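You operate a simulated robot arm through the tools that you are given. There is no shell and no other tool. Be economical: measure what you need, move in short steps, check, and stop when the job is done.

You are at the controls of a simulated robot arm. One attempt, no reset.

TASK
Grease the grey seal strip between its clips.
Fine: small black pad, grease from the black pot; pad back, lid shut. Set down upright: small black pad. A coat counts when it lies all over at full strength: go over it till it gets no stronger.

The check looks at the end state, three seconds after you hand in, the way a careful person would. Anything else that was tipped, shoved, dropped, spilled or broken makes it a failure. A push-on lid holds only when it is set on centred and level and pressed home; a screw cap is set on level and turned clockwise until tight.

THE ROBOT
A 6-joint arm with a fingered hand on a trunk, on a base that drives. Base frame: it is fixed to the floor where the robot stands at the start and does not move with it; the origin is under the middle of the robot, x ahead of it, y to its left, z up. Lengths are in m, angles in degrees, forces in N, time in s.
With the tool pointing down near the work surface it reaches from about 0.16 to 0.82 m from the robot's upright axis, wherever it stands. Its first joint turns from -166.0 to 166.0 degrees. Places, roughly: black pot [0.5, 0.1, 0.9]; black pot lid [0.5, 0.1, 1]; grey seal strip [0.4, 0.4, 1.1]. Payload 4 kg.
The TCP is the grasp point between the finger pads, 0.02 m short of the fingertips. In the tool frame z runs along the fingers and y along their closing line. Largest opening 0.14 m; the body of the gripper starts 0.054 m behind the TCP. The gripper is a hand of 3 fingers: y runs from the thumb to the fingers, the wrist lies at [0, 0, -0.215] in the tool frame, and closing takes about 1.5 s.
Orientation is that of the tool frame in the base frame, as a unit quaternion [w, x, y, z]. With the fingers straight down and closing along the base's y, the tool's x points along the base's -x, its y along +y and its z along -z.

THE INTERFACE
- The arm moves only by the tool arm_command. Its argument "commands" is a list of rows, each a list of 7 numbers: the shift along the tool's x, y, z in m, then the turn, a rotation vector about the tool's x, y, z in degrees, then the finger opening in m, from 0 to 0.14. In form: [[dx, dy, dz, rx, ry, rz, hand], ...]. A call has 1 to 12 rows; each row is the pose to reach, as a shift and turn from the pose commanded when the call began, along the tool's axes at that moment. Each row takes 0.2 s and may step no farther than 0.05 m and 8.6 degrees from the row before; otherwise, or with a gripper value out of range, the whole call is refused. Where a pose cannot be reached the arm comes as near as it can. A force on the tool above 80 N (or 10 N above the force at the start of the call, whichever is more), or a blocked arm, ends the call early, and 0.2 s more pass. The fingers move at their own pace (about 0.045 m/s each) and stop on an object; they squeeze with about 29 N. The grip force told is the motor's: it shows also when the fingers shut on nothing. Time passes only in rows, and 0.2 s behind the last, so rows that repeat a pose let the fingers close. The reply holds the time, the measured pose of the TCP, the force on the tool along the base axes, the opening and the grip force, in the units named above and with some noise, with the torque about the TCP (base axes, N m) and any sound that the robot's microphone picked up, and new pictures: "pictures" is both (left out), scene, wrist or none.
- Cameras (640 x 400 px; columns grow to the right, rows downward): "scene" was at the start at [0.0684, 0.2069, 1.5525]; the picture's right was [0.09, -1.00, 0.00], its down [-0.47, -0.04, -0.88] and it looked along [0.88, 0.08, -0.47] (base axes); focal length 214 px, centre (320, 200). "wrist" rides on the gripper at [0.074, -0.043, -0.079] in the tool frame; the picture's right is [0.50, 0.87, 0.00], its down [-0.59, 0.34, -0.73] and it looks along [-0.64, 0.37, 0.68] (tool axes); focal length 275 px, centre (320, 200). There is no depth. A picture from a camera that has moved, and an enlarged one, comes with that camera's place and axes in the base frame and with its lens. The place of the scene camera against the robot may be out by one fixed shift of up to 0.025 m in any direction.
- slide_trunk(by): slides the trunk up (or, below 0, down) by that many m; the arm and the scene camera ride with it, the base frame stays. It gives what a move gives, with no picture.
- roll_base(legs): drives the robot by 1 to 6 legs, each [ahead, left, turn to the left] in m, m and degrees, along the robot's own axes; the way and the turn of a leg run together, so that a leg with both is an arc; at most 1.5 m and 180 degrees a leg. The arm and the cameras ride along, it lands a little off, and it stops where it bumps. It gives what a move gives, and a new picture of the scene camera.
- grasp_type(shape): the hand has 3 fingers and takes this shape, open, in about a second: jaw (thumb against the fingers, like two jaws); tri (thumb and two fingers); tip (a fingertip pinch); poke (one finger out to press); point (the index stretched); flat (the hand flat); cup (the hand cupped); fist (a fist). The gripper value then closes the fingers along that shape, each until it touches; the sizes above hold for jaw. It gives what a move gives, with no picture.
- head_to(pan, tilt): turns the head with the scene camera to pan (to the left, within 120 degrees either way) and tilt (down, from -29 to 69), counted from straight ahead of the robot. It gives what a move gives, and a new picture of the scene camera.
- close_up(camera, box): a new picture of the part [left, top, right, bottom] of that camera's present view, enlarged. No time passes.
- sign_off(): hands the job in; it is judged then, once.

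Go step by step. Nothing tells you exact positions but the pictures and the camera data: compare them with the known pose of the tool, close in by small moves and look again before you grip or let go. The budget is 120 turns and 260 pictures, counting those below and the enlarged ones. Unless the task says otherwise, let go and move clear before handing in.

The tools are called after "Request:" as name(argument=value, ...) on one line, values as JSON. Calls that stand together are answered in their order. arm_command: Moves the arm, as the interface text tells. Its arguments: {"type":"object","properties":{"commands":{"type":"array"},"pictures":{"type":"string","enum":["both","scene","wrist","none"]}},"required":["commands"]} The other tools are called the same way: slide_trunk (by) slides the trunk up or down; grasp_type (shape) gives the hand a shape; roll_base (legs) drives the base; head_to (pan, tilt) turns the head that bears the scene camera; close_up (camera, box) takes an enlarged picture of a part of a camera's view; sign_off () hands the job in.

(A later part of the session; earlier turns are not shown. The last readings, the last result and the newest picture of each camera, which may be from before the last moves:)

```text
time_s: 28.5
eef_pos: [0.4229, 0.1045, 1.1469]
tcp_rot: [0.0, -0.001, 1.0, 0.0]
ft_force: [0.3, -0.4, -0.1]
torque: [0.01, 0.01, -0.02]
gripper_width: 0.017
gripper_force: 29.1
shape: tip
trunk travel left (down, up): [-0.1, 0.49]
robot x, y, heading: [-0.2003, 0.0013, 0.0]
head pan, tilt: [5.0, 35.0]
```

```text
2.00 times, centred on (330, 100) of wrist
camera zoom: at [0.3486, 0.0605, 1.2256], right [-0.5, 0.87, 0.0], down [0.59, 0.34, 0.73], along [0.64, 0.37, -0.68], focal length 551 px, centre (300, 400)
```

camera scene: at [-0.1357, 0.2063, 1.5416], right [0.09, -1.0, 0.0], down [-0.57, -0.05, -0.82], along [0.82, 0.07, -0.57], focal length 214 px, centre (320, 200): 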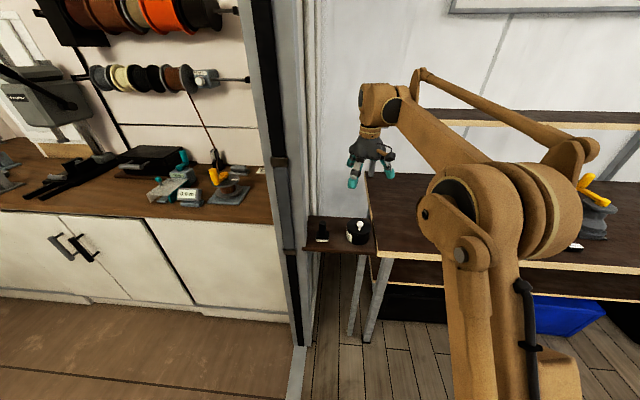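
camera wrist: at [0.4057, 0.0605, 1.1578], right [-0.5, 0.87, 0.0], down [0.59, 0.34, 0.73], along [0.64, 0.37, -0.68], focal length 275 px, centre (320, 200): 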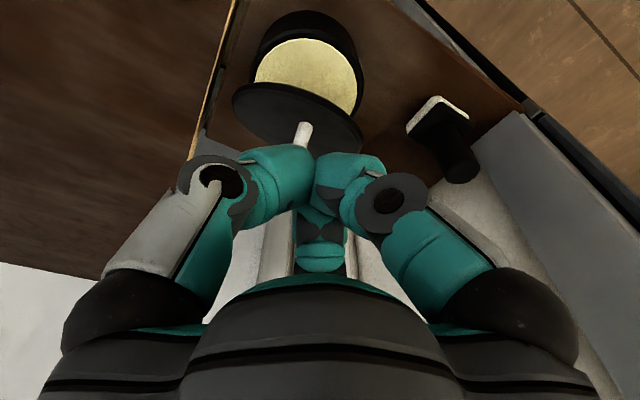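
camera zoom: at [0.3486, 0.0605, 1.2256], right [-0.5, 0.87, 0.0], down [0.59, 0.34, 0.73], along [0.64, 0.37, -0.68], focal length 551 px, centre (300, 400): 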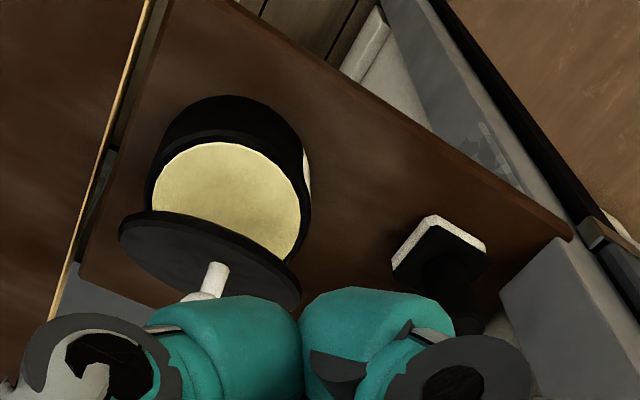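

The scene measurements fit a lid hinged at the pot's rear rim and open about 38°; my push line went straight through the hinge, so nothing moved. I'll tilt the hand forward and scoop the lid up from underneath.

Request:
arm_command(commands=[[0.01, 0, 0, 0, -8, 0, 0.0], [0.023, 0, 0, 0, -16, 0, 0.0], [0.035, 0, 0.02, 0, -24, 0, 0.0], [0.04, 0, 0.04, 0, -32, 0, 0.0], [0.04, 0, 0.06, 0, -40, 0, 0.0], [0.04, 0, 0.08, 0, -48, 0, 0.0], [0.04, 0, 0.1, 0, -50, 0, 0.0], [0.04, 0, 0.1, 0, -50, 0, 0.0]], pictures="both")

```text
time_s: 30.3
eef_pos: [0.3824, 0.1025, 1.0462]
tcp_rot: [0.423, -0.001, 0.906, 0.0]
ft_force: [-0.9, 0.1, 0.1]
torque: [0.02, -0.03, -0.01]
gripper_width: 0.0171
gripper_force: 29.1
shape: tip
trunk travel left (down, up): [-0.1, 0.49]
robot x, y, heading: [-0.2042, -0.0007, 0.2]
head pan, tilt: [5.0, 35.0]
camera scene: at [-0.136, 0.2063, 1.5416], right [0.09, -1.0, 0.0], down [-0.57, -0.05, -0.82], along [0.82, 0.07, -0.57], focal length 214 px, centre (320, 200)
camera wrist: at [0.2738, 0.0601, 1.0402], right [-0.32, 0.87, -0.38], down [-0.19, 0.34, 0.92], along [0.93, 0.37, 0.05], focal length 275 px, centre (320, 200)
```

scene: 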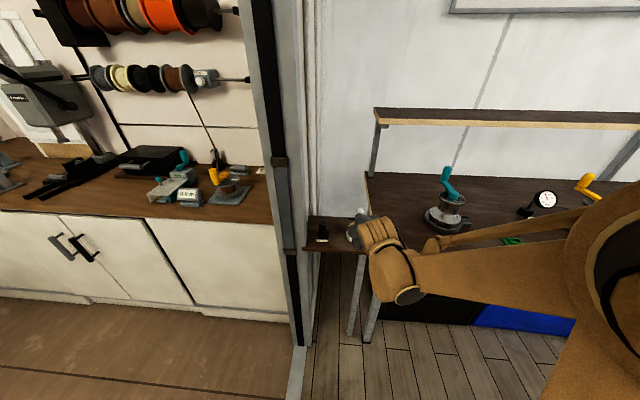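
wrist: 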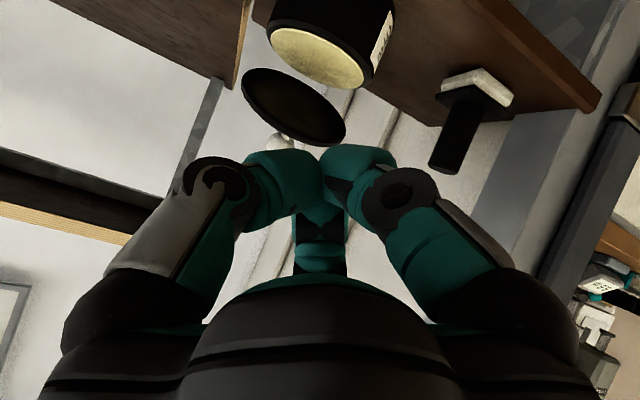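

From this low view I can see the lid tilted open with its far side at the pot's rear rim. I insert the closed fingertips beneath the raised near edge.

Request:
arm_command(commands=[[0.005, 0, 0.03, 0, 0, 0, 0.0], [0.0092, 0, 0.06, 0, 0, 0, 0.0], [0.0092, 0, 0.0764, 0, 0, 0, 0.0], [0.0092, 0, 0.0764, 0, 0, 0, 0.0]], pictures="wrist")

Request:
close_up(camera="scene", box=[310, 190, 400, 260])

```text
time_s: 31.3
eef_pos: [0.4351, 0.1031, 0.9902]
tcp_rot: [0.423, -0.001, 0.906, 0.001]
ft_force: [-0.6, 1.1, 0.2]
torque: [0.01, -0.02, 0.02]
gripper_width: 0.017
gripper_force: 29.5
shape: tip
trunk travel left (down, up): [-0.1, 0.49]
robot x, y, heading: [-0.1978, -0.0033, 0.0]
head pan, tilt: [5.0, 35.0]
camera wrist: at [0.3269, 0.0607, 0.9842], right [-0.32, 0.87, -0.38], down [-0.19, 0.34, 0.92], along [0.93, 0.37, 0.05], focal length 275 px, centre (320, 200)
```

wrist: 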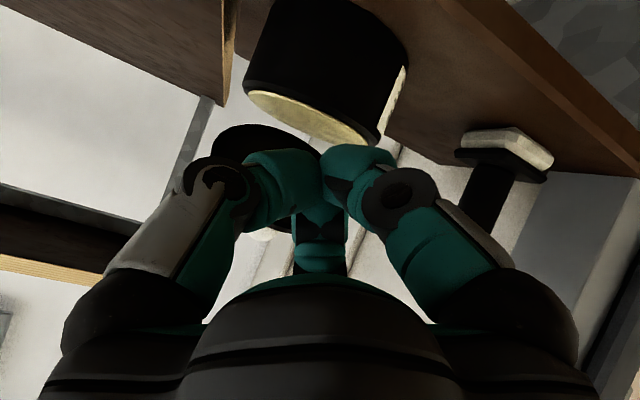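

```text
5.71 times, centred on (355, 225) of scene
camera zoom: at [-0.1359, 0.2063, 1.5416], right [0.09, -1.0, 0.0], down [-0.57, -0.05, -0.82], along [0.82, 0.07, -0.57], focal length 1226 px, centre (120, 57)
```

zoom: 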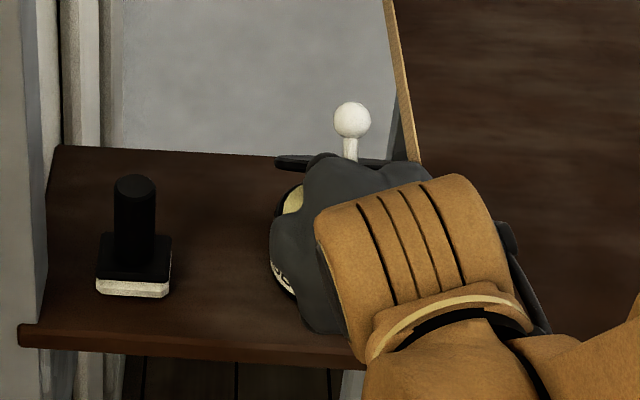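

Fingers are between rim and lid. I raise 3 cm gently and check.

Request:
arm_command(commands=[[-0.0077, 0, -0.0064, 0, 0, 0, 0.0], [-0.0153, 0, -0.0129, 0, 0, 0, 0.0], [-0.023, 0, -0.0193, 0, 0, 0, 0.0]], pictures="wrist")

Request:
close_up(camera="scene", box=[310, 190, 400, 260])

```text
time_s: 32.1
eef_pos: [0.4346, 0.1033, 1.0209]
tcp_rot: [0.422, -0.001, 0.907, 0.001]
ft_force: [-0.3, 0.0, 0.6]
torque: [-0.03, -0.01, -0.03]
gripper_width: 0.017
gripper_force: 28.9
shape: tip
trunk travel left (down, up): [-0.1, 0.49]
robot x, y, heading: [-0.2017, 0.0012, 0.1]
head pan, tilt: [5.0, 35.0]
camera wrist: at [0.3271, 0.0606, 1.0148], right [-0.32, 0.87, -0.38], down [-0.19, 0.34, 0.92], along [0.93, 0.37, 0.05], focal length 275 px, centre (320, 200)
```

wrist: 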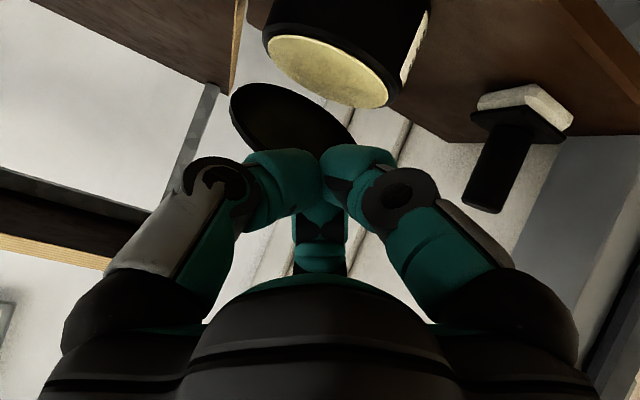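

```text
5.71 times, centred on (355, 225) of scene
camera zoom: at [-0.136, 0.2063, 1.5416], right [0.09, -1.0, 0.0], down [-0.57, -0.05, -0.82], along [0.82, 0.07, -0.57], focal length 1226 px, centre (120, 57)
```

zoom: 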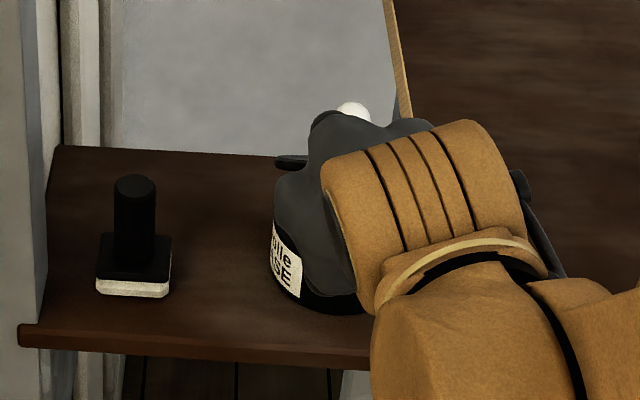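

Request:
close_up(camera="wrist", box=[200, 0, 440, 180])

```text
2.22 times, centred on (320, 90) of wrist
camera zoom: at [0.3271, 0.0606, 1.0148], right [-0.32, 0.87, -0.38], down [-0.19, 0.34, 0.92], along [0.93, 0.37, 0.05], focal length 612 px, centre (320, 444)
```

zoom: 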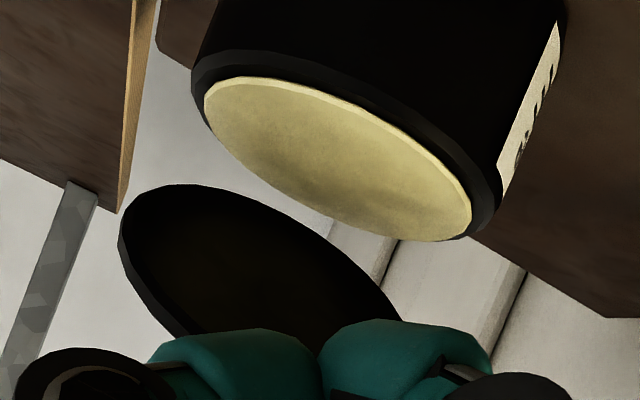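

The lid is held open about 35° on a hinge just behind the pot; the fingers were still slightly in front of it. I go lower, further in, and lift.

Request:
arm_command(commands=[[0.0222, 0, 0.0186, 0, 0, 0, 0.0], [0.0091, 0, 0.0343, 0, 0, 0, 0.0], [0.0, 0, 0.026, 0, 0, 0, 0.0], [-0.0131, 0, 0.0156, 0, 0, 0, 0.0]], pictures="wrist")

Request:
close_up(camera="scene", box=[310, 190, 400, 260])

```text
time_s: 33.1
eef_pos: [0.4557, 0.1026, 1.0216]
tcp_rot: [0.422, -0.001, 0.907, 0.0]
ft_force: [0.2, 0.7, 0.1]
torque: [0.01, -0.02, -0.02]
gripper_width: 0.0171
gripper_force: 28.8
shape: tip
trunk travel left (down, up): [-0.1, 0.49]
robot x, y, heading: [-0.1999, -0.001, 0.1]
head pan, tilt: [5.0, 35.0]
camera wrist: at [0.3474, 0.06, 1.015], right [-0.32, 0.87, -0.38], down [-0.19, 0.34, 0.92], along [0.93, 0.37, 0.05], focal length 275 px, centre (320, 200)
```

wrist: 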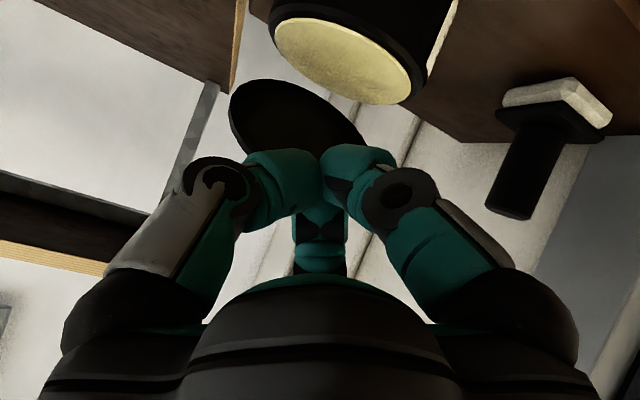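

```text
5.71 times, centred on (355, 225) of scene
camera zoom: at [-0.1362, 0.2063, 1.5416], right [0.09, -1.0, 0.0], down [-0.57, -0.05, -0.82], along [0.82, 0.07, -0.57], focal length 1226 px, centre (120, 57)
```

zoom: 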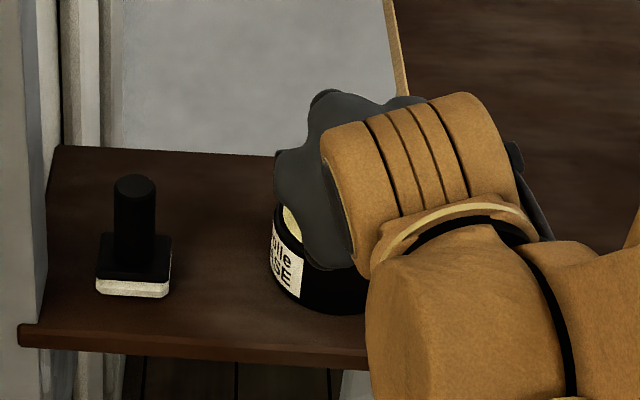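

No force yet. I continue upward and forward against the underside.

Request:
arm_command(commands=[[-0.0077, 0, -0.0064, 0, 0, 0, 0.0], [-0.0153, 0, -0.0129, 0, 0, 0, 0.0], [-0.022, 0, -0.005, 0, 0, 0, 0.0], [-0.028, 0, 0.002, 0, 0, 0, 0.0]], pictures="wrist")

Request:
close_up(camera="wrist", box=[180, 40, 420, 220])

```text
time_s: 34.1
eef_pos: [0.4729, 0.1008, 1.0434]
tcp_rot: [0.424, -0.001, 0.906, 0.0]
ft_force: [-10.1, 0.7, 10.7]
torque: [0.0, 0.14, 0.0]
gripper_width: 0.017
gripper_force: 28.9
shape: tip
trunk travel left (down, up): [-0.1, 0.49]
robot x, y, heading: [-0.1993, -0.0011, 0.3]
head pan, tilt: [5.0, 35.0]
camera wrist: at [0.365, 0.0607, 1.036], right [-0.32, 0.87, -0.38], down [-0.19, 0.34, 0.92], along [0.93, 0.37, 0.05], focal length 275 px, centre (320, 200)
```

wrist: 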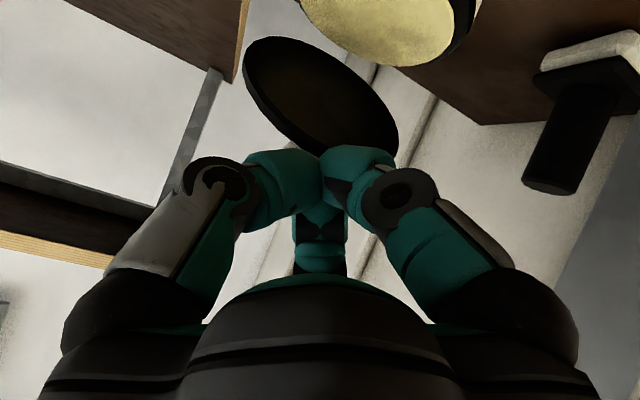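

```text
2.22 times, centred on (300, 130) of wrist
camera zoom: at [0.365, 0.0607, 1.036], right [-0.32, 0.87, -0.38], down [-0.19, 0.34, 0.92], along [0.93, 0.37, 0.05], focal length 612 px, centre (364, 356)
```

zoom: 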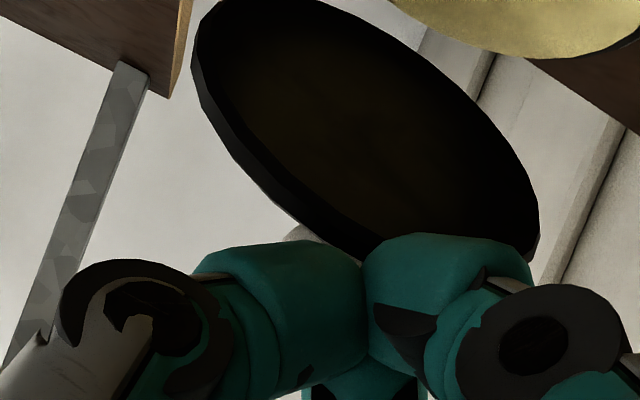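

Request:
close_up(camera="scene", box=[310, 170, 400, 260])

```text
4.44 times, centred on (355, 215) of scene
camera zoom: at [-0.1386, 0.2063, 1.5419], right [0.09, -1.0, 0.0], down [-0.57, -0.05, -0.82], along [0.82, 0.07, -0.57], focal length 953 px, centre (164, 133)
```

zoom: 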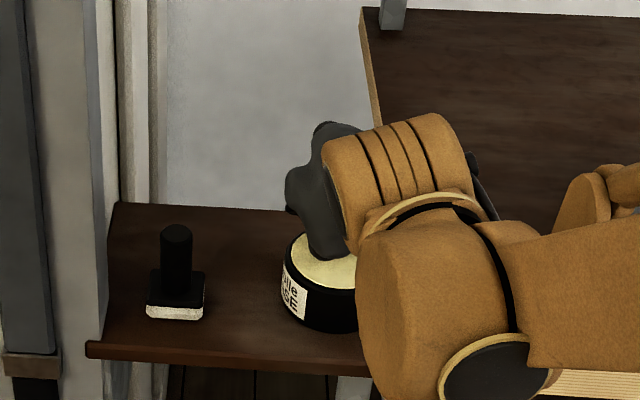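

The contact direction is again nearly through the hinge. I back away and try the "poke" shape, whose single thin finger can get properly under the lid.

Request:
arm_command(commands=[[0.0, 0, -0.03, 0, 0, 0, 0.0], [0.0, 0, -0.07, 0, 0, 0, 0.0], [0.0, 0, -0.11, 0, 0, 0, 0.0]], pictures="none")

Request:
grasp_type(shape="poke")

Request:
arm_command(commands=[[0, 0, 0, 0, 0, 0, 0.0], [0, 0, 0, 0, 0, 0, 0.0], [0, 0, 0, 0, 0, 0, 0.0], [0, 0, 0, 0, 0, 0, 0.0], [0, 0, 0, 0, 0, 0, 0.0], [0, 0, 0, 0, 0, 0, 0.0], [0, 0, 0, 0, 0, 0, 0.0]], pictures="wrist")

Request:
close_up(camera="scene", box=[310, 170, 400, 260])

```text
time_s: 34.9
eef_pos: [0.3884, 0.1021, 1.1112]
tcp_rot: [0.422, 0.001, 0.906, -0.001]
ft_force: [-0.2, 0.1, 0.0]
torque: [0.05, -0.01, -0.06]
gripper_width: 0.0171
gripper_force: 28.9
shape: tip
trunk travel left (down, up): [-0.1, 0.49]
robot x, y, heading: [-0.2002, 0.002, 0.4]
head pan, tilt: [5.0, 35.0]
```

```text
time_s: 35.8
eef_pos: [0.3898, 0.1028, 1.112]
tcp_rot: [0.423, -0.001, 0.906, 0.0]
ft_force: [0.8, 0.7, -0.3]
torque: [0.03, -0.02, 0.02]
gripper_width: 0.0001
gripper_force: 0.1
shape: poke
trunk travel left (down, up): [-0.1, 0.49]
robot x, y, heading: [-0.1999, -0.0036, 0.3]
head pan, tilt: [5.0, 35.0]
```

```text
time_s: 37.4
eef_pos: [0.3907, 0.1031, 1.111]
tcp_rot: [0.423, -0.001, 0.906, 0.001]
ft_force: [-0.7, -0.3, -0.1]
torque: [0.04, -0.02, 0.02]
gripper_width: 0.0001
gripper_force: 29.6
shape: jaw
trunk travel left (down, up): [-0.1, 0.49]
robot x, y, heading: [-0.1988, -0.0011, 0.0]
head pan, tilt: [5.0, 35.0]
camera wrist: at [0.2813, 0.0603, 1.105], right [-0.32, 0.87, -0.38], down [-0.19, 0.34, 0.92], along [0.93, 0.37, 0.05], focal length 275 px, centre (320, 200)
```

wrist: 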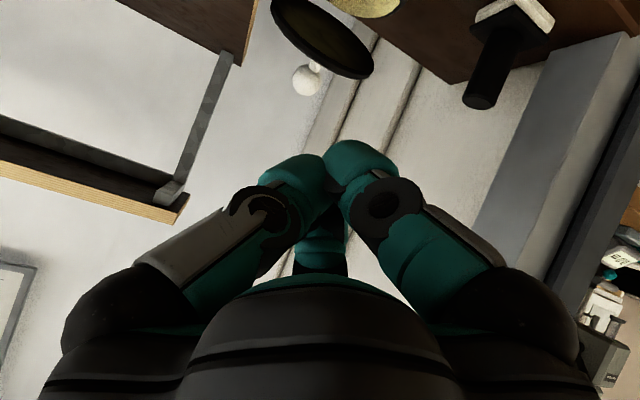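

```text
4.44 times, centred on (355, 215) of scene
camera zoom: at [-0.136, 0.2063, 1.5416], right [0.09, -1.0, 0.0], down [-0.57, -0.05, -0.82], along [0.82, 0.07, -0.57], focal length 953 px, centre (164, 133)
```

zoom: 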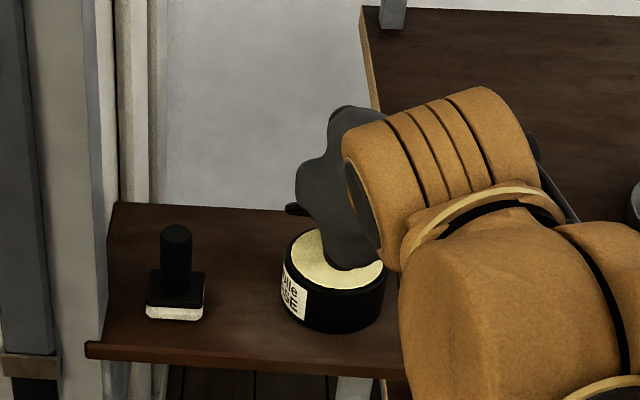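

The shape fell back to jaw on closing. I now take the ball about (0.497, 0.10, 1.03), on an arc around a hinge behind the pot; I'll regrip the knob with the hand vertical and this time move along the arc.

Request:
grasp_type(shape="tip")

Request:
arm_command(commands=[[-0.0, 0, -0.03, 0, 8, 0, 0.07], [-0.01, 0, -0.03, 0, 16, 0, 0.07], [-0.025, 0, -0.02, 0, 24, 0, 0.07], [-0.045, -0.001, 0.0, 0, 32, 0, 0.07], [-0.06, -0.002, 0.03, 0, 40, 0, 0.07], [-0.075, -0.003, 0.06, 0, 48, 0, 0.07], [-0.077, -0.003, 0.074, 0, 50, 0, 0.07], [-0.077, -0.003, 0.074, 0, 50, 0, 0.07]], pictures="wrist")

Request:
close_up(camera="scene", box=[310, 180, 400, 250])

```text
time_s: 38.3
eef_pos: [0.3895, 0.1032, 1.1115]
tcp_rot: [0.422, -0.001, 0.907, 0.0]
ft_force: [0.0, 0.5, 0.2]
torque: [0.01, 0.02, 0.01]
gripper_width: 0.1401
gripper_force: 0.0
shape: tip
trunk travel left (down, up): [-0.1, 0.49]
robot x, y, heading: [-0.1984, 0.0043, 0.3]
head pan, tilt: [5.0, 35.0]
```

```text
time_s: 40.1
eef_pos: [0.4964, 0.0997, 1.1221]
tcp_rot: [0.0, -0.001, 1.0, 0.001]
ft_force: [-0.7, -0.1, 1.2]
torque: [-0.01, 0.03, 0.01]
gripper_width: 0.07
gripper_force: 0.1
shape: tip
trunk travel left (down, up): [-0.1, 0.49]
robot x, y, heading: [-0.2033, -0.0016, 0.2]
head pan, tilt: [5.0, 35.0]
camera wrist: at [0.423, 0.0566, 1.201], right [-0.5, 0.87, 0.0], down [0.59, 0.34, 0.73], along [0.63, 0.37, -0.68], focal length 275 px, centre (320, 200)
```

wrist: 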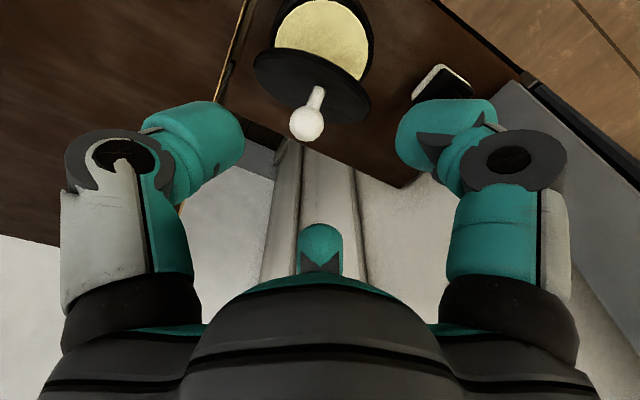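

```text
5.71 times, centred on (355, 215) of scene
camera zoom: at [-0.1359, 0.2063, 1.5416], right [0.09, -1.0, 0.0], down [-0.57, -0.05, -0.82], along [0.82, 0.07, -0.57], focal length 1226 px, centre (120, 114)
```

zoom: 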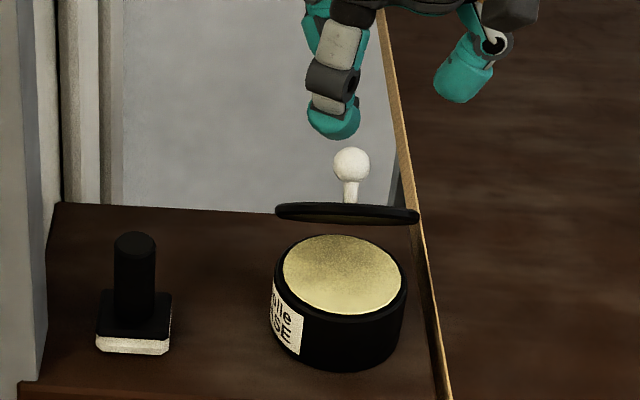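

The last push did open the lid a little more, so the hinge moves with friction. I'll go back with the tilted, closed fingers, this time lower under the lid, and push forward and up.

Request:
arm_command(commands=[[0.03, 0, 0, 0, -8, 0, 0.0], [0.06, 0, 0, 0, -16, 0, 0.0], [0.08, 0, 0, 0, -24, 0, 0.0], [0.096, 0.003, 0.015, 0, -32, 0, 0.0], [0.096, 0.003, 0.035, 0, -40, 0, 0.0], [0.096, 0.003, 0.055, 0, -48, 0, 0.0], [0.096, 0.003, 0.072, 0, -50, 0, 0.0], [0.096, 0.003, 0.072, 0, -50, 0, 0.0]], pictures="wrist")

```text
time_s: 41.9
eef_pos: [0.3999, 0.1019, 1.0496]
tcp_rot: [0.422, -0.001, 0.906, 0.0]
ft_force: [0.3, 0.3, 0.6]
torque: [-0.02, 0.02, -0.01]
gripper_width: 0.0
gripper_force: 29.0
shape: tip
trunk travel left (down, up): [-0.1, 0.49]
robot x, y, heading: [-0.2024, -0.0028, 0.1]
head pan, tilt: [5.0, 35.0]
camera wrist: at [0.2919, 0.0593, 1.0441], right [-0.32, 0.87, -0.38], down [-0.19, 0.34, 0.92], along [0.93, 0.37, 0.05], focal length 275 px, centre (320, 200)
```

wrist: 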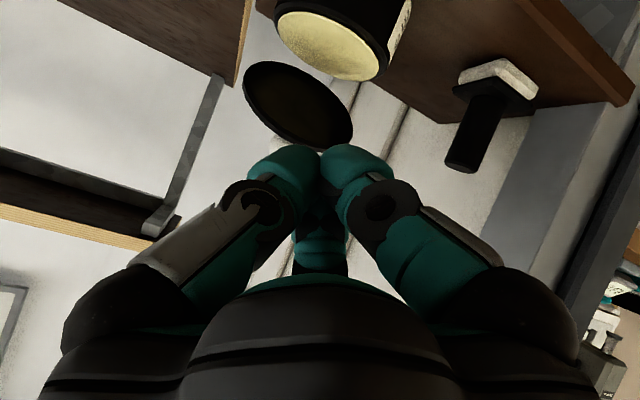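

Now low under the lid, then forward to contact.

Request:
arm_command(commands=[[0.01, 0, 0.034, 0, 0, 0, 0.0], [0.0187, 0, 0.068, 0, 0, 0, 0.0], [0.009, 0, 0.08, 0, 0, 0, 0.0], [-0.004, 0, 0.095, 0, 0, 0, 0.0]], pictures="wrist")

Request:
close_up(camera="scene", box=[310, 180, 400, 250])

```text
time_s: 42.9
eef_pos: [0.4754, 0.1001, 0.992]
tcp_rot: [0.423, 0.0, 0.906, 0.0]
ft_force: [0.3, 1.0, -0.7]
torque: [0.02, 0.0, -0.01]
gripper_width: 0.0001
gripper_force: 28.9
shape: tip
trunk travel left (down, up): [-0.1, 0.49]
robot x, y, heading: [-0.2014, 0.0001, 0.0]
head pan, tilt: [5.0, 35.0]
camera wrist: at [0.3676, 0.0594, 0.9861], right [-0.32, 0.87, -0.38], down [-0.19, 0.34, 0.92], along [0.93, 0.37, 0.05], focal length 275 px, centre (320, 200)
```

wrist: 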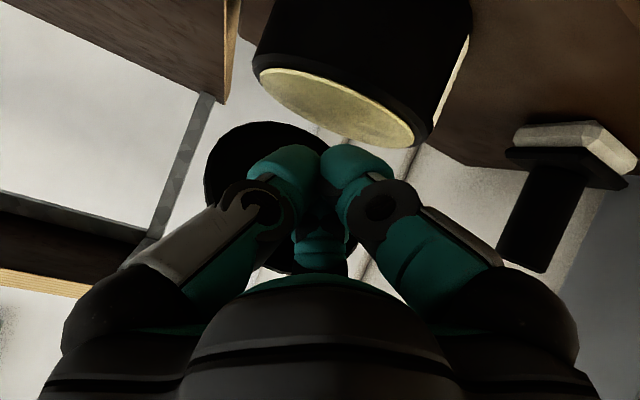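

```text
5.71 times, centred on (355, 215) of scene
camera zoom: at [-0.1357, 0.2063, 1.5416], right [0.09, -1.0, 0.0], down [-0.57, -0.05, -0.82], along [0.82, 0.07, -0.57], focal length 1226 px, centre (120, 114)
```

zoom: 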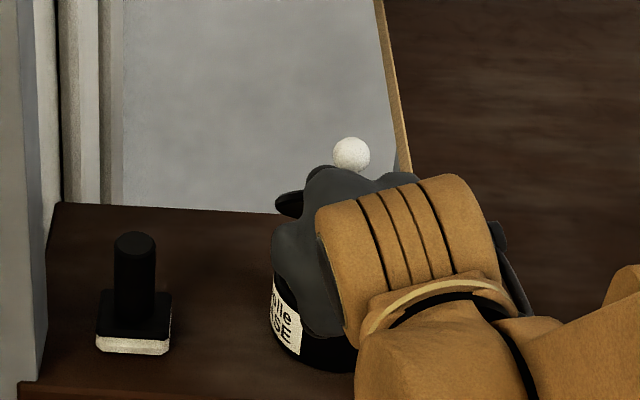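

The lid is now opening easily. I continue forward.

Request:
arm_command(commands=[[-0.01, 0, 0.006, 0, 0, 0, 0.0], [-0.02, 0, 0.013, 0, 0, 0, 0.0], [-0.03, 0, 0.02, 0, 0, 0, 0.0], [-0.037, 0, 0.027, 0, 0, 0, 0.0]], pictures="wrist")

Request:
close_up(camera="scene", box=[310, 180, 400, 250])

```text
time_s: 43.9
eef_pos: [0.5205, 0.1019, 1.0033]
tcp_rot: [0.422, -0.001, 0.906, 0.0]
ft_force: [0.3, -0.8, 0.7]
torque: [0.01, 0.02, 0.01]
gripper_width: 0.0
gripper_force: 29.0
shape: tip
trunk travel left (down, up): [-0.1, 0.49]
robot x, y, heading: [-0.2036, 0.0035, 0.1]
head pan, tilt: [5.0, 35.0]
camera wrist: at [0.4124, 0.0598, 0.9975], right [-0.32, 0.87, -0.38], down [-0.18, 0.34, 0.92], along [0.93, 0.37, 0.05], focal length 275 px, centre (320, 200)
```

wrist: 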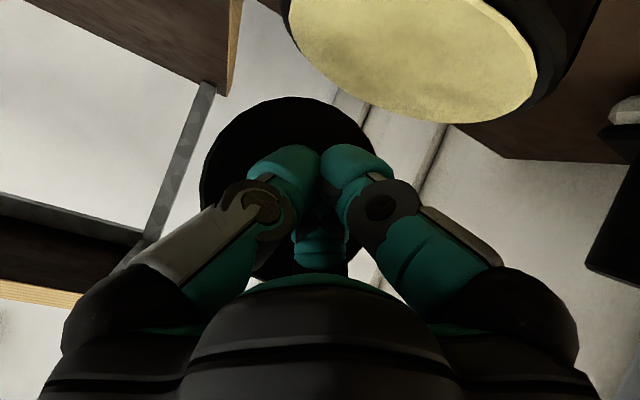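

```text
5.71 times, centred on (355, 215) of scene
camera zoom: at [-0.1357, 0.2063, 1.5416], right [0.09, -1.0, 0.0], down [-0.57, -0.05, -0.82], along [0.82, 0.07, -0.57], focal length 1226 px, centre (120, 114)
```

zoom: 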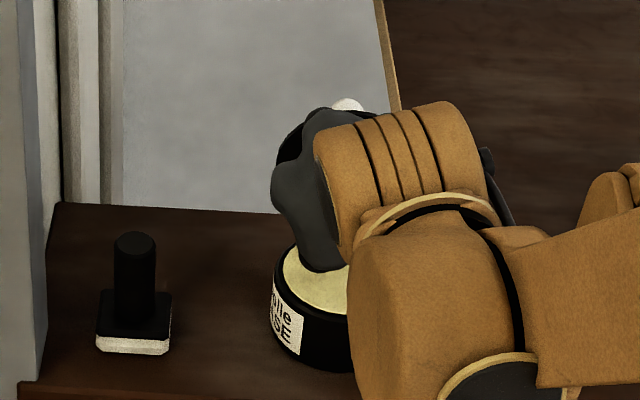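

Good progress. A bit more forward.

Request:
arm_command(commands=[[-0.01, 0, 0.006, 0, 0, 0, 0.0], [-0.02, 0, 0.013, 0, 0, 0, 0.0], [-0.03, 0, 0.02, 0, 0, 0, 0.0]], pictures="wrist")

Request:
close_up(camera="scene", box=[310, 180, 400, 250])

```text
time_s: 44.6
eef_pos: [0.5367, 0.104, 1.0158]
tcp_rot: [0.42, -0.001, 0.907, 0.001]
ft_force: [-45.8, -3.2, 19.7]
torque: [-0.09, -0.13, -0.17]
gripper_width: 0.0
gripper_force: 28.8
shape: tip
trunk travel left (down, up): [-0.1, 0.49]
robot x, y, heading: [-0.2043, 0.0005, 0.5]
head pan, tilt: [5.0, 35.0]
stopped in row 3: the force on the tool passed its limit at 89 N (the readings are from after the stop); the commanded pose is now the measured one
camera wrist: at [0.4289, 0.0609, 1.0105], right [-0.33, 0.87, -0.38], down [-0.18, 0.34, 0.92], along [0.93, 0.37, 0.05], focal length 275 px, centre (320, 200)
```

wrist: 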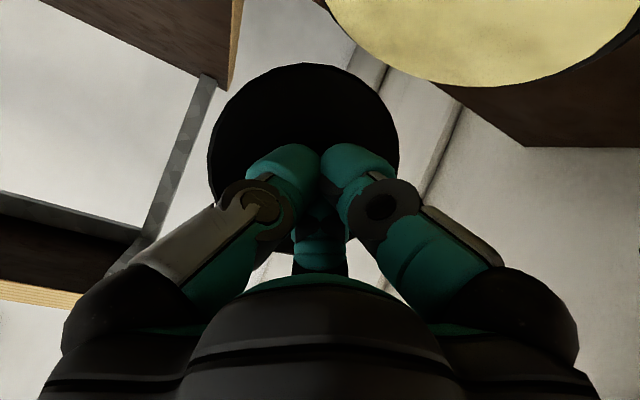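

```text
5.71 times, centred on (355, 215) of scene
camera zoom: at [-0.1482, 0.2055, 1.5426], right [0.09, -1.0, 0.0], down [-0.57, -0.05, -0.82], along [0.82, 0.07, -0.57], focal length 1226 px, centre (120, 114)
```

zoom: 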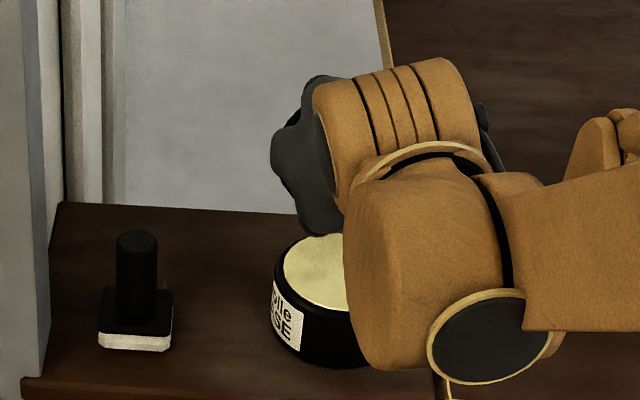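

The lid reached its stop. I withdraw along the finger axis and look.

Request:
arm_command(commands=[[0.0, 0, -0.04, 0, 0, 0, 0.0], [0.0, 0, -0.08, 0, 0, 0, 0.0], [-0.01, 0, -0.12, 0, 8, 0, 0.0], [-0.02, 0, -0.15, 0, 16, 0, 0.0], [-0.03, 0, -0.17, 0, 24, 0, 0.0], [-0.04, 0, -0.18, 0, 32, 0, 0.0], [-0.05, 0, -0.18, 0, 40, 0, 0.0], [-0.05, 0, -0.18, 0, 48, 0, 0.0], [-0.05, 0, -0.18, 0, 50, 0, 0.0]], pictures="both")

Request:
close_up(camera="scene", box=[310, 180, 400, 250])

```text
time_s: 46.6
eef_pos: [0.4406, 0.1034, 1.1647]
tcp_rot: [-0.005, -0.001, 1.0, 0.0]
ft_force: [0.7, -0.4, -0.6]
torque: [0.0, 0.03, 0.03]
gripper_width: 0.0001
gripper_force: 28.8
shape: tip
trunk travel left (down, up): [-0.1, 0.49]
robot x, y, heading: [-0.204, 0.0003, 0.1]
head pan, tilt: [5.0, 35.0]
camera scene: at [-0.1376, 0.2065, 1.5416], right [0.09, -1.0, 0.0], down [-0.57, -0.05, -0.82], along [0.82, 0.07, -0.57], focal length 214 px, centre (320, 200)
camera wrist: at [0.3678, 0.061, 1.2457], right [-0.5, 0.87, 0.01], down [0.6, 0.34, 0.73], along [0.63, 0.37, -0.69], focal length 275 px, centre (320, 200)
```

scene: 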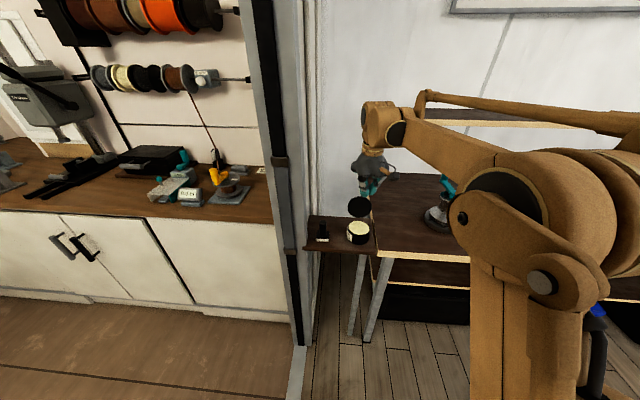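
wrist: 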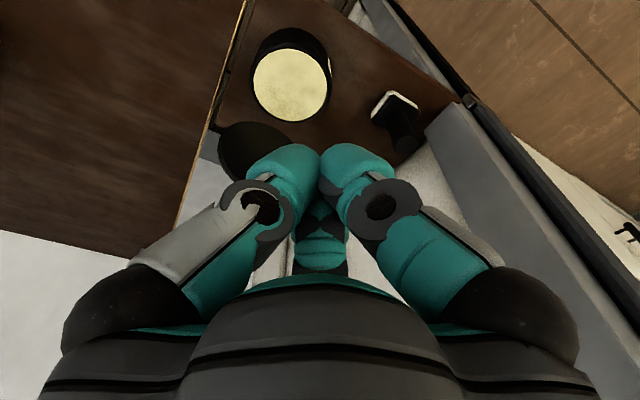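

```text
5.71 times, centred on (355, 215) of scene
camera zoom: at [-0.1376, 0.2065, 1.5416], right [0.09, -1.0, 0.0], down [-0.57, -0.05, -0.82], along [0.82, 0.07, -0.57], focal length 1226 px, centre (120, 114)
```

zoom: 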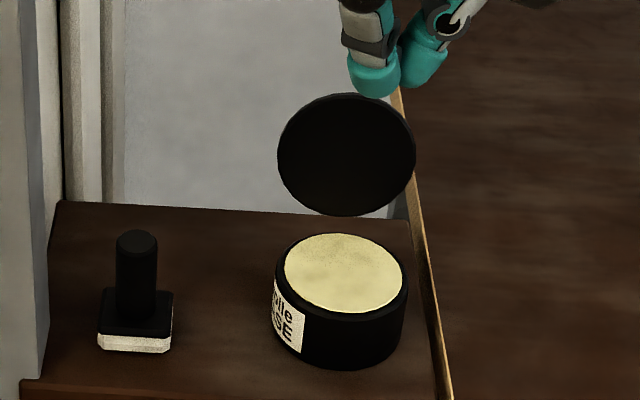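

The lid now stands open past vertical behind the pot, and nothing else moved. Next the pad: I set the jaw shape and move above its handle, estimated at (0.474, 0.243), top z≈0.995.

Request:
grasp_type(shape="jaw")

Request:
arm_command(commands=[[-0.01, 0.035, 0.0, 0, 0, 0, 0.07], [-0.017, 0.07, 0.0, 0, 0, 0, 0.07], [-0.025, 0.105, 0.0, 0, 0, 0, 0.07], [-0.033, 0.14, 0.0, 0, 0, 0, 0.07], [-0.033, 0.14, 0.04, 0, 0, 0, 0.07], [-0.033, 0.14, 0.07, 0, 0, 0, 0.07], [-0.033, 0.14, 0.07, 0, 0, 0, 0.07]], pictures="wrist")

Request:
close_up(camera="scene", box=[270, 170, 390, 260])

```text
time_s: 47.5
eef_pos: [0.4423, 0.1042, 1.1657]
tcp_rot: [-0.006, -0.001, 1.0, 0.0]
ft_force: [-0.8, 0.5, -0.7]
torque: [0.01, -0.01, 0.01]
gripper_width: 0.1399
gripper_force: 0.1
shape: jaw
trunk travel left (down, up): [-0.1, 0.49]
robot x, y, heading: [-0.2045, -0.0009, 0.2]
head pan, tilt: [5.0, 35.0]
```

```text
time_s: 49.1
eef_pos: [0.4731, 0.2449, 1.095]
tcp_rot: [-0.005, -0.001, 1.0, -0.001]
ft_force: [-0.5, 0.5, 0.2]
torque: [-0.03, 0.04, 0.01]
gripper_width: 0.0703
gripper_force: 0.2
shape: jaw
trunk travel left (down, up): [-0.1, 0.49]
robot x, y, heading: [-0.2049, -0.0002, -0.1]
head pan, tilt: [5.0, 35.0]
camera wrist: at [0.4, 0.2011, 1.1744], right [-0.5, 0.87, 0.01], down [0.59, 0.34, 0.73], along [0.63, 0.37, -0.69], focal length 275 px, centre (320, 200)
```

wrist: 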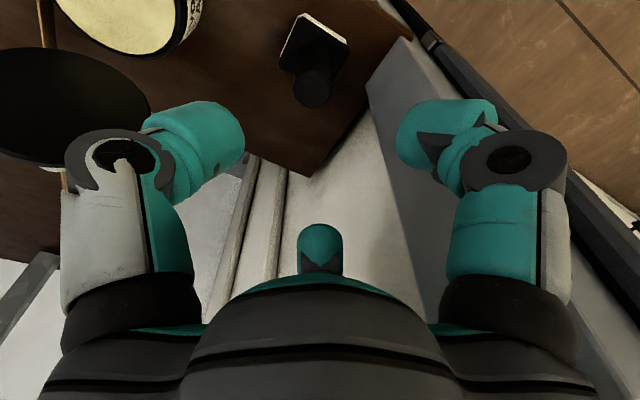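

```text
4.44 times, centred on (330, 215) of scene
camera zoom: at [-0.1376, 0.2066, 1.5416], right [0.09, -1.0, 0.0], down [-0.57, -0.05, -0.82], along [0.82, 0.07, -0.57], focal length 953 px, centre (276, 133)
```

zoom: 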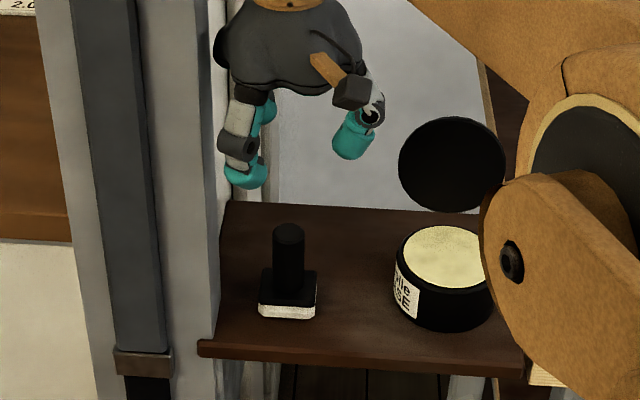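

Handle at about (0.475, 0.2395), top 0.997. I descend to half-way around it and look.

Request:
arm_command(commands=[[-0.002, -0.0045, 0.03, 0, 0, 0, 0.07], [-0.002, -0.0045, 0.06, 0, 0, 0, 0.07], [-0.002, -0.0045, 0.09, 0, 0, 0, 0.07], [-0.002, -0.0045, 0.09, 0, 0, 0, 0.07]], pictures="wrist")

Request:
close_up(camera="scene", box=[270, 170, 390, 260])

```text
time_s: 50.1
eef_pos: [0.474, 0.2395, 1.0032]
tcp_rot: [-0.006, -0.001, 1.0, 0.0]
ft_force: [-0.8, 0.6, -0.1]
torque: [0.01, -0.02, 0.02]
gripper_width: 0.0703
gripper_force: 0.1
shape: jaw
trunk travel left (down, up): [-0.1, 0.49]
robot x, y, heading: [-0.2016, -0.0, -0.2]
head pan, tilt: [5.0, 35.0]
camera wrist: at [0.4011, 0.1964, 1.0839], right [-0.5, 0.87, 0.01], down [0.59, 0.34, 0.73], along [0.63, 0.37, -0.68], focal length 275 px, centre (320, 200)
```

wrist: 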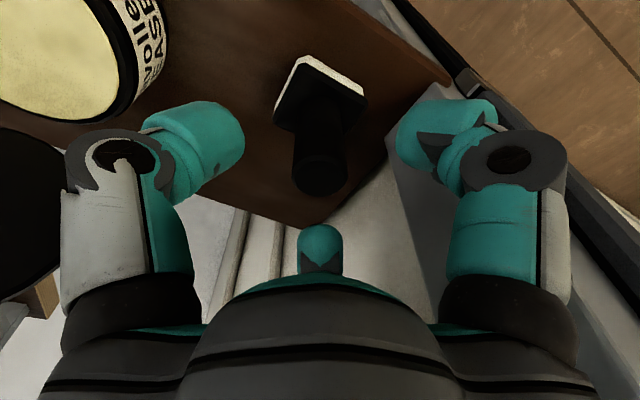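

```text
4.44 times, centred on (330, 215) of scene
camera zoom: at [-0.1375, 0.2065, 1.5416], right [0.09, -1.0, 0.0], down [-0.57, -0.05, -0.82], along [0.82, 0.07, -0.57], focal length 953 px, centre (276, 133)
```

zoom: 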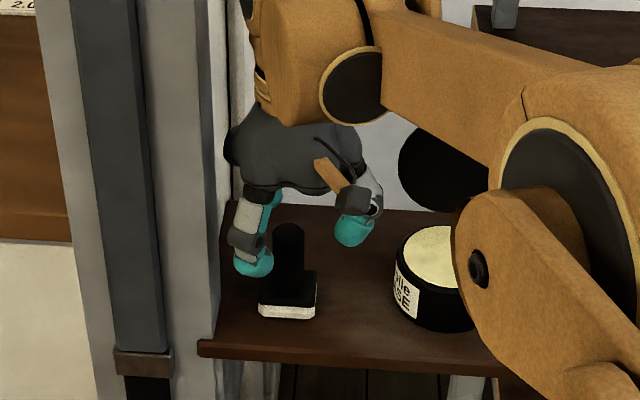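

Centred. I descend to z≈0.966 and close.

Request:
arm_command(commands=[[0, 0, 0.02, 0, 0, 0, 0.07], [0, 0, 0.037, 0, 0, 0, 0.07], [0, 0, 0.037, 0, 0, 0, 0.0], [0, 0, 0.037, 0, 0, 0, 0.0], [0, 0, 0.037, 0, 0, 0, 0.0], [0, 0, 0.037, 0, 0, 0, 0.0], [0, 0, 0.037, 0, 0, 0, 0.0], [0, 0, 0.037, 0, 0, 0, 0.0]], pictures="wrist")

Request:
close_up(camera="scene", box=[270, 170, 390, 260])

```text
time_s: 51.9
eef_pos: [0.4739, 0.2401, 0.9673]
tcp_rot: [-0.005, -0.001, 1.0, -0.001]
ft_force: [-0.8, -0.2, 0.0]
torque: [-0.01, 0.04, -0.02]
gripper_width: 0.0226
gripper_force: 28.9
shape: jaw
trunk travel left (down, up): [-0.1, 0.49]
robot x, y, heading: [-0.2005, 0.0019, -0.0]
head pan, tilt: [5.0, 35.0]
camera wrist: at [0.4005, 0.1968, 1.0476], right [-0.5, 0.87, 0.01], down [0.59, 0.34, 0.73], along [0.63, 0.37, -0.69], focal length 275 px, centre (320, 200)
```

wrist: 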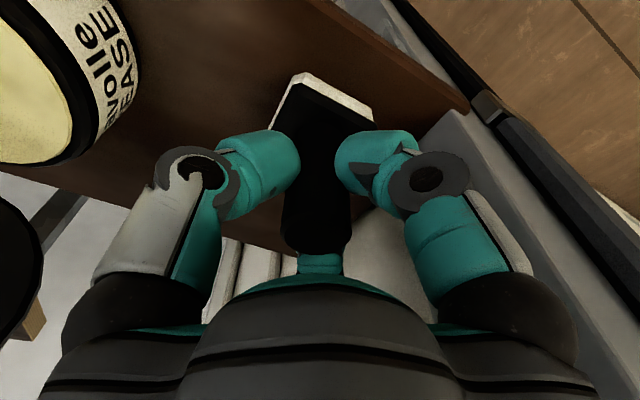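

```text
4.44 times, centred on (330, 215) of scene
camera zoom: at [-0.1375, 0.2066, 1.5416], right [0.09, -1.0, 0.0], down [-0.57, -0.05, -0.82], along [0.82, 0.07, -0.57], focal length 953 px, centre (276, 133)
```

zoom: 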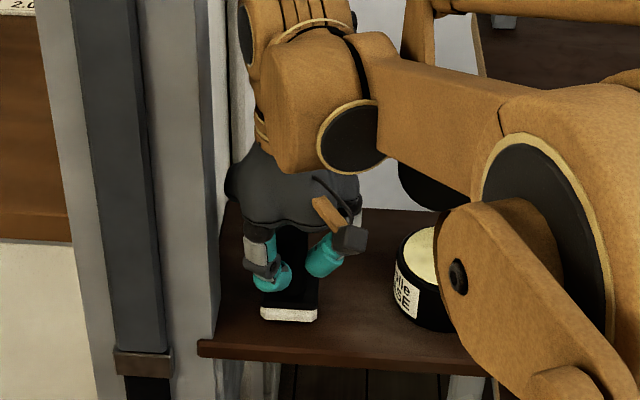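

Gripped; I note the put-down pose (0.474, 0.240, 0.967). I lift and check the pad.

Request:
arm_command(commands=[[0, 0, -0.02, 0, 0, 0, 0.0], [0, 0, -0.06, 0, 0, 0, 0.0], [0, 0, -0.1, 0, 0, 0, 0.0], [0, 0, -0.1, 0, 0, 0, 0.0]], pictures="wrist")

Request:
close_up(camera="scene", box=[270, 170, 390, 260])

```text
time_s: 52.9
eef_pos: [0.474, 0.2395, 1.0687]
tcp_rot: [-0.005, -0.001, 1.0, -0.001]
ft_force: [0.2, 1.0, 0.8]
torque: [0.0, 0.0, 0.03]
gripper_width: 0.0221
gripper_force: 29.2
shape: jaw
trunk travel left (down, up): [-0.1, 0.49]
robot x, y, heading: [-0.2061, 0.0003, 0.4]
head pan, tilt: [5.0, 35.0]
camera wrist: at [0.4013, 0.1967, 1.1478], right [-0.5, 0.87, 0.01], down [0.59, 0.34, 0.73], along [0.63, 0.37, -0.69], focal length 275 px, centre (320, 200)
```

wrist: 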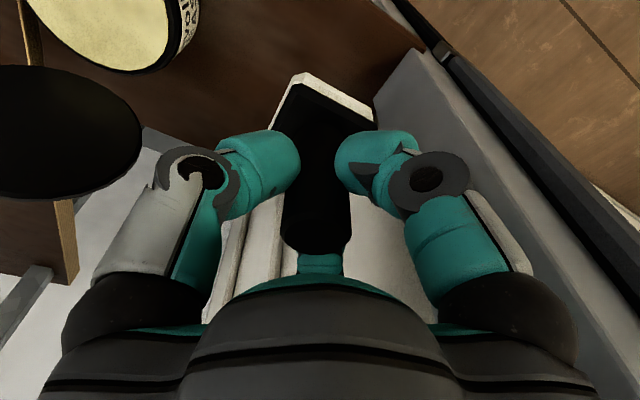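

```text
4.44 times, centred on (330, 215) of scene
camera zoom: at [-0.1374, 0.2066, 1.5415], right [0.09, -1.0, 0.0], down [-0.57, -0.05, -0.82], along [0.82, 0.07, -0.57], focal length 953 px, centre (276, 133)
```

zoom: 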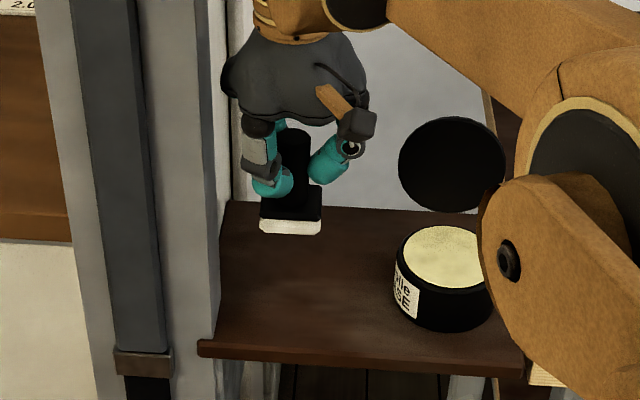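

Held square. I move over the pot (0.480, 0.103).

Request:
arm_command(commands=[[-0.002, -0.045, 0, 0, 0, 0, 0.0], [-0.004, -0.09, 0, 0, 0, 0, 0.0], [-0.005, -0.1365, 0, 0, 0, 0, 0.0], [-0.005, -0.1365, 0.035, 0, 0, 0, 0.0], [-0.005, -0.1365, 0.045, 0, 0, 0, 0.0]], pictures="wrist")

Request:
close_up(camera="scene", box=[300, 170, 420, 260])

```text
time_s: 54.1
eef_pos: [0.4787, 0.1024, 1.0226]
tcp_rot: [-0.006, -0.001, 1.0, 0.0]
ft_force: [0.8, 0.0, -0.8]
torque: [-0.04, 0.01, -0.03]
gripper_width: 0.0222
gripper_force: 29.5
shape: jaw
trunk travel left (down, up): [-0.1, 0.49]
robot x, y, heading: [-0.2022, -0.0024, 0.3]
head pan, tilt: [5.0, 35.0]
camera wrist: at [0.4068, 0.0593, 1.1031], right [-0.5, 0.87, 0.01], down [0.59, 0.34, 0.73], along [0.63, 0.37, -0.69], focal length 275 px, centre (320, 200)
```

wrist: 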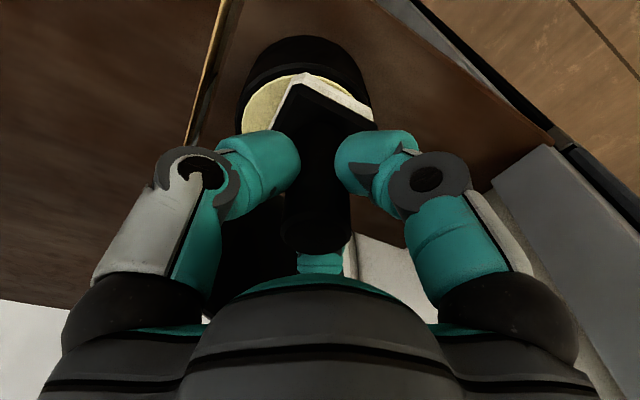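

```text
4.44 times, centred on (360, 215) of scene
camera zoom: at [-0.1375, 0.2065, 1.5416], right [0.09, -1.0, 0.0], down [-0.57, -0.05, -0.82], along [0.82, 0.07, -0.57], focal length 953 px, centre (142, 133)
```

zoom: 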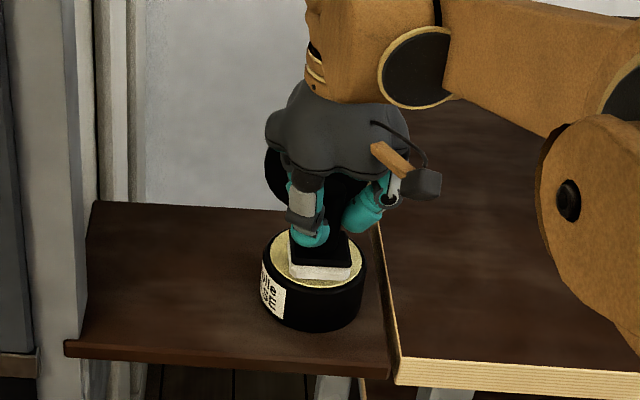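

The pot's centre is nearer x≈0.497 (the knob sits off-centre toward the front). I shift 1.8 cm forward and descend gently.

Request:
arm_command(commands=[[-0.018, -0.001, 0, 0, 0, 0, 0.0], [-0.018, -0.001, 0.006, 0, 0, 0, 0.0], [-0.018, -0.001, 0.012, 0, 0, 0, 0.0]], pictures="wrist")

Request:
close_up(camera="scene", box=[330, 190, 400, 250])

```text
time_s: 54.9
eef_pos: [0.4957, 0.1015, 1.0141]
tcp_rot: [-0.003, -0.001, 1.0, 0.0]
ft_force: [10.9, 1.0, 41.9]
torque: [-0.09, -0.2, 0.0]
gripper_width: 0.0237
gripper_force: 28.8
shape: jaw
trunk travel left (down, up): [-0.1, 0.49]
robot x, y, heading: [-0.2012, 0.0005, 0.0]
head pan, tilt: [5.0, 35.0]
camera wrist: at [0.4229, 0.0585, 1.0937], right [-0.5, 0.87, 0.0], down [0.59, 0.34, 0.73], along [0.63, 0.37, -0.68], focal length 275 px, centre (320, 200)
```

wrist: 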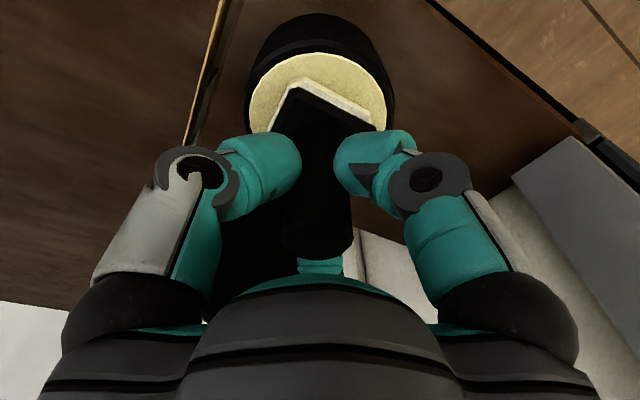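

```text
6.67 times, centred on (365, 220) of scene
camera zoom: at [-0.1404, 0.2061, 1.5424], right [0.09, -1.0, 0.0], down [-0.57, -0.05, -0.82], along [0.82, 0.07, -0.57], focal length 1430 px, centre (20, 67)
```

zoom: 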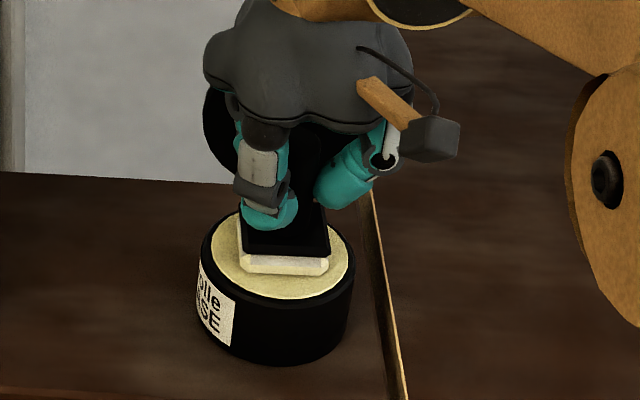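

The pad is on the grease (42 N, more than needed). I ease off, shift slightly with light contact, and lift.

Request:
arm_command(commands=[[0.002, 0, -0.009, 0, 0, 0, 0.0], [0.006, 0, -0.009, 0, 0, 0, 0.0], [0.006, 0, -0.009, 0, 0, 0, 0.0]], pictures="none")

```text
time_s: 55.7
eef_pos: [0.4919, 0.1014, 1.0199]
tcp_rot: [-0.006, -0.001, 1.0, 0.0]
ft_force: [1.0, -1.0, -1.1]
torque: [-0.01, 0.01, 0.0]
gripper_width: 0.0233
gripper_force: 29.1
shape: jaw
trunk travel left (down, up): [-0.1, 0.49]
robot x, y, heading: [-0.2008, 0.0024, 0.1]
head pan, tilt: [5.0, 35.0]
```

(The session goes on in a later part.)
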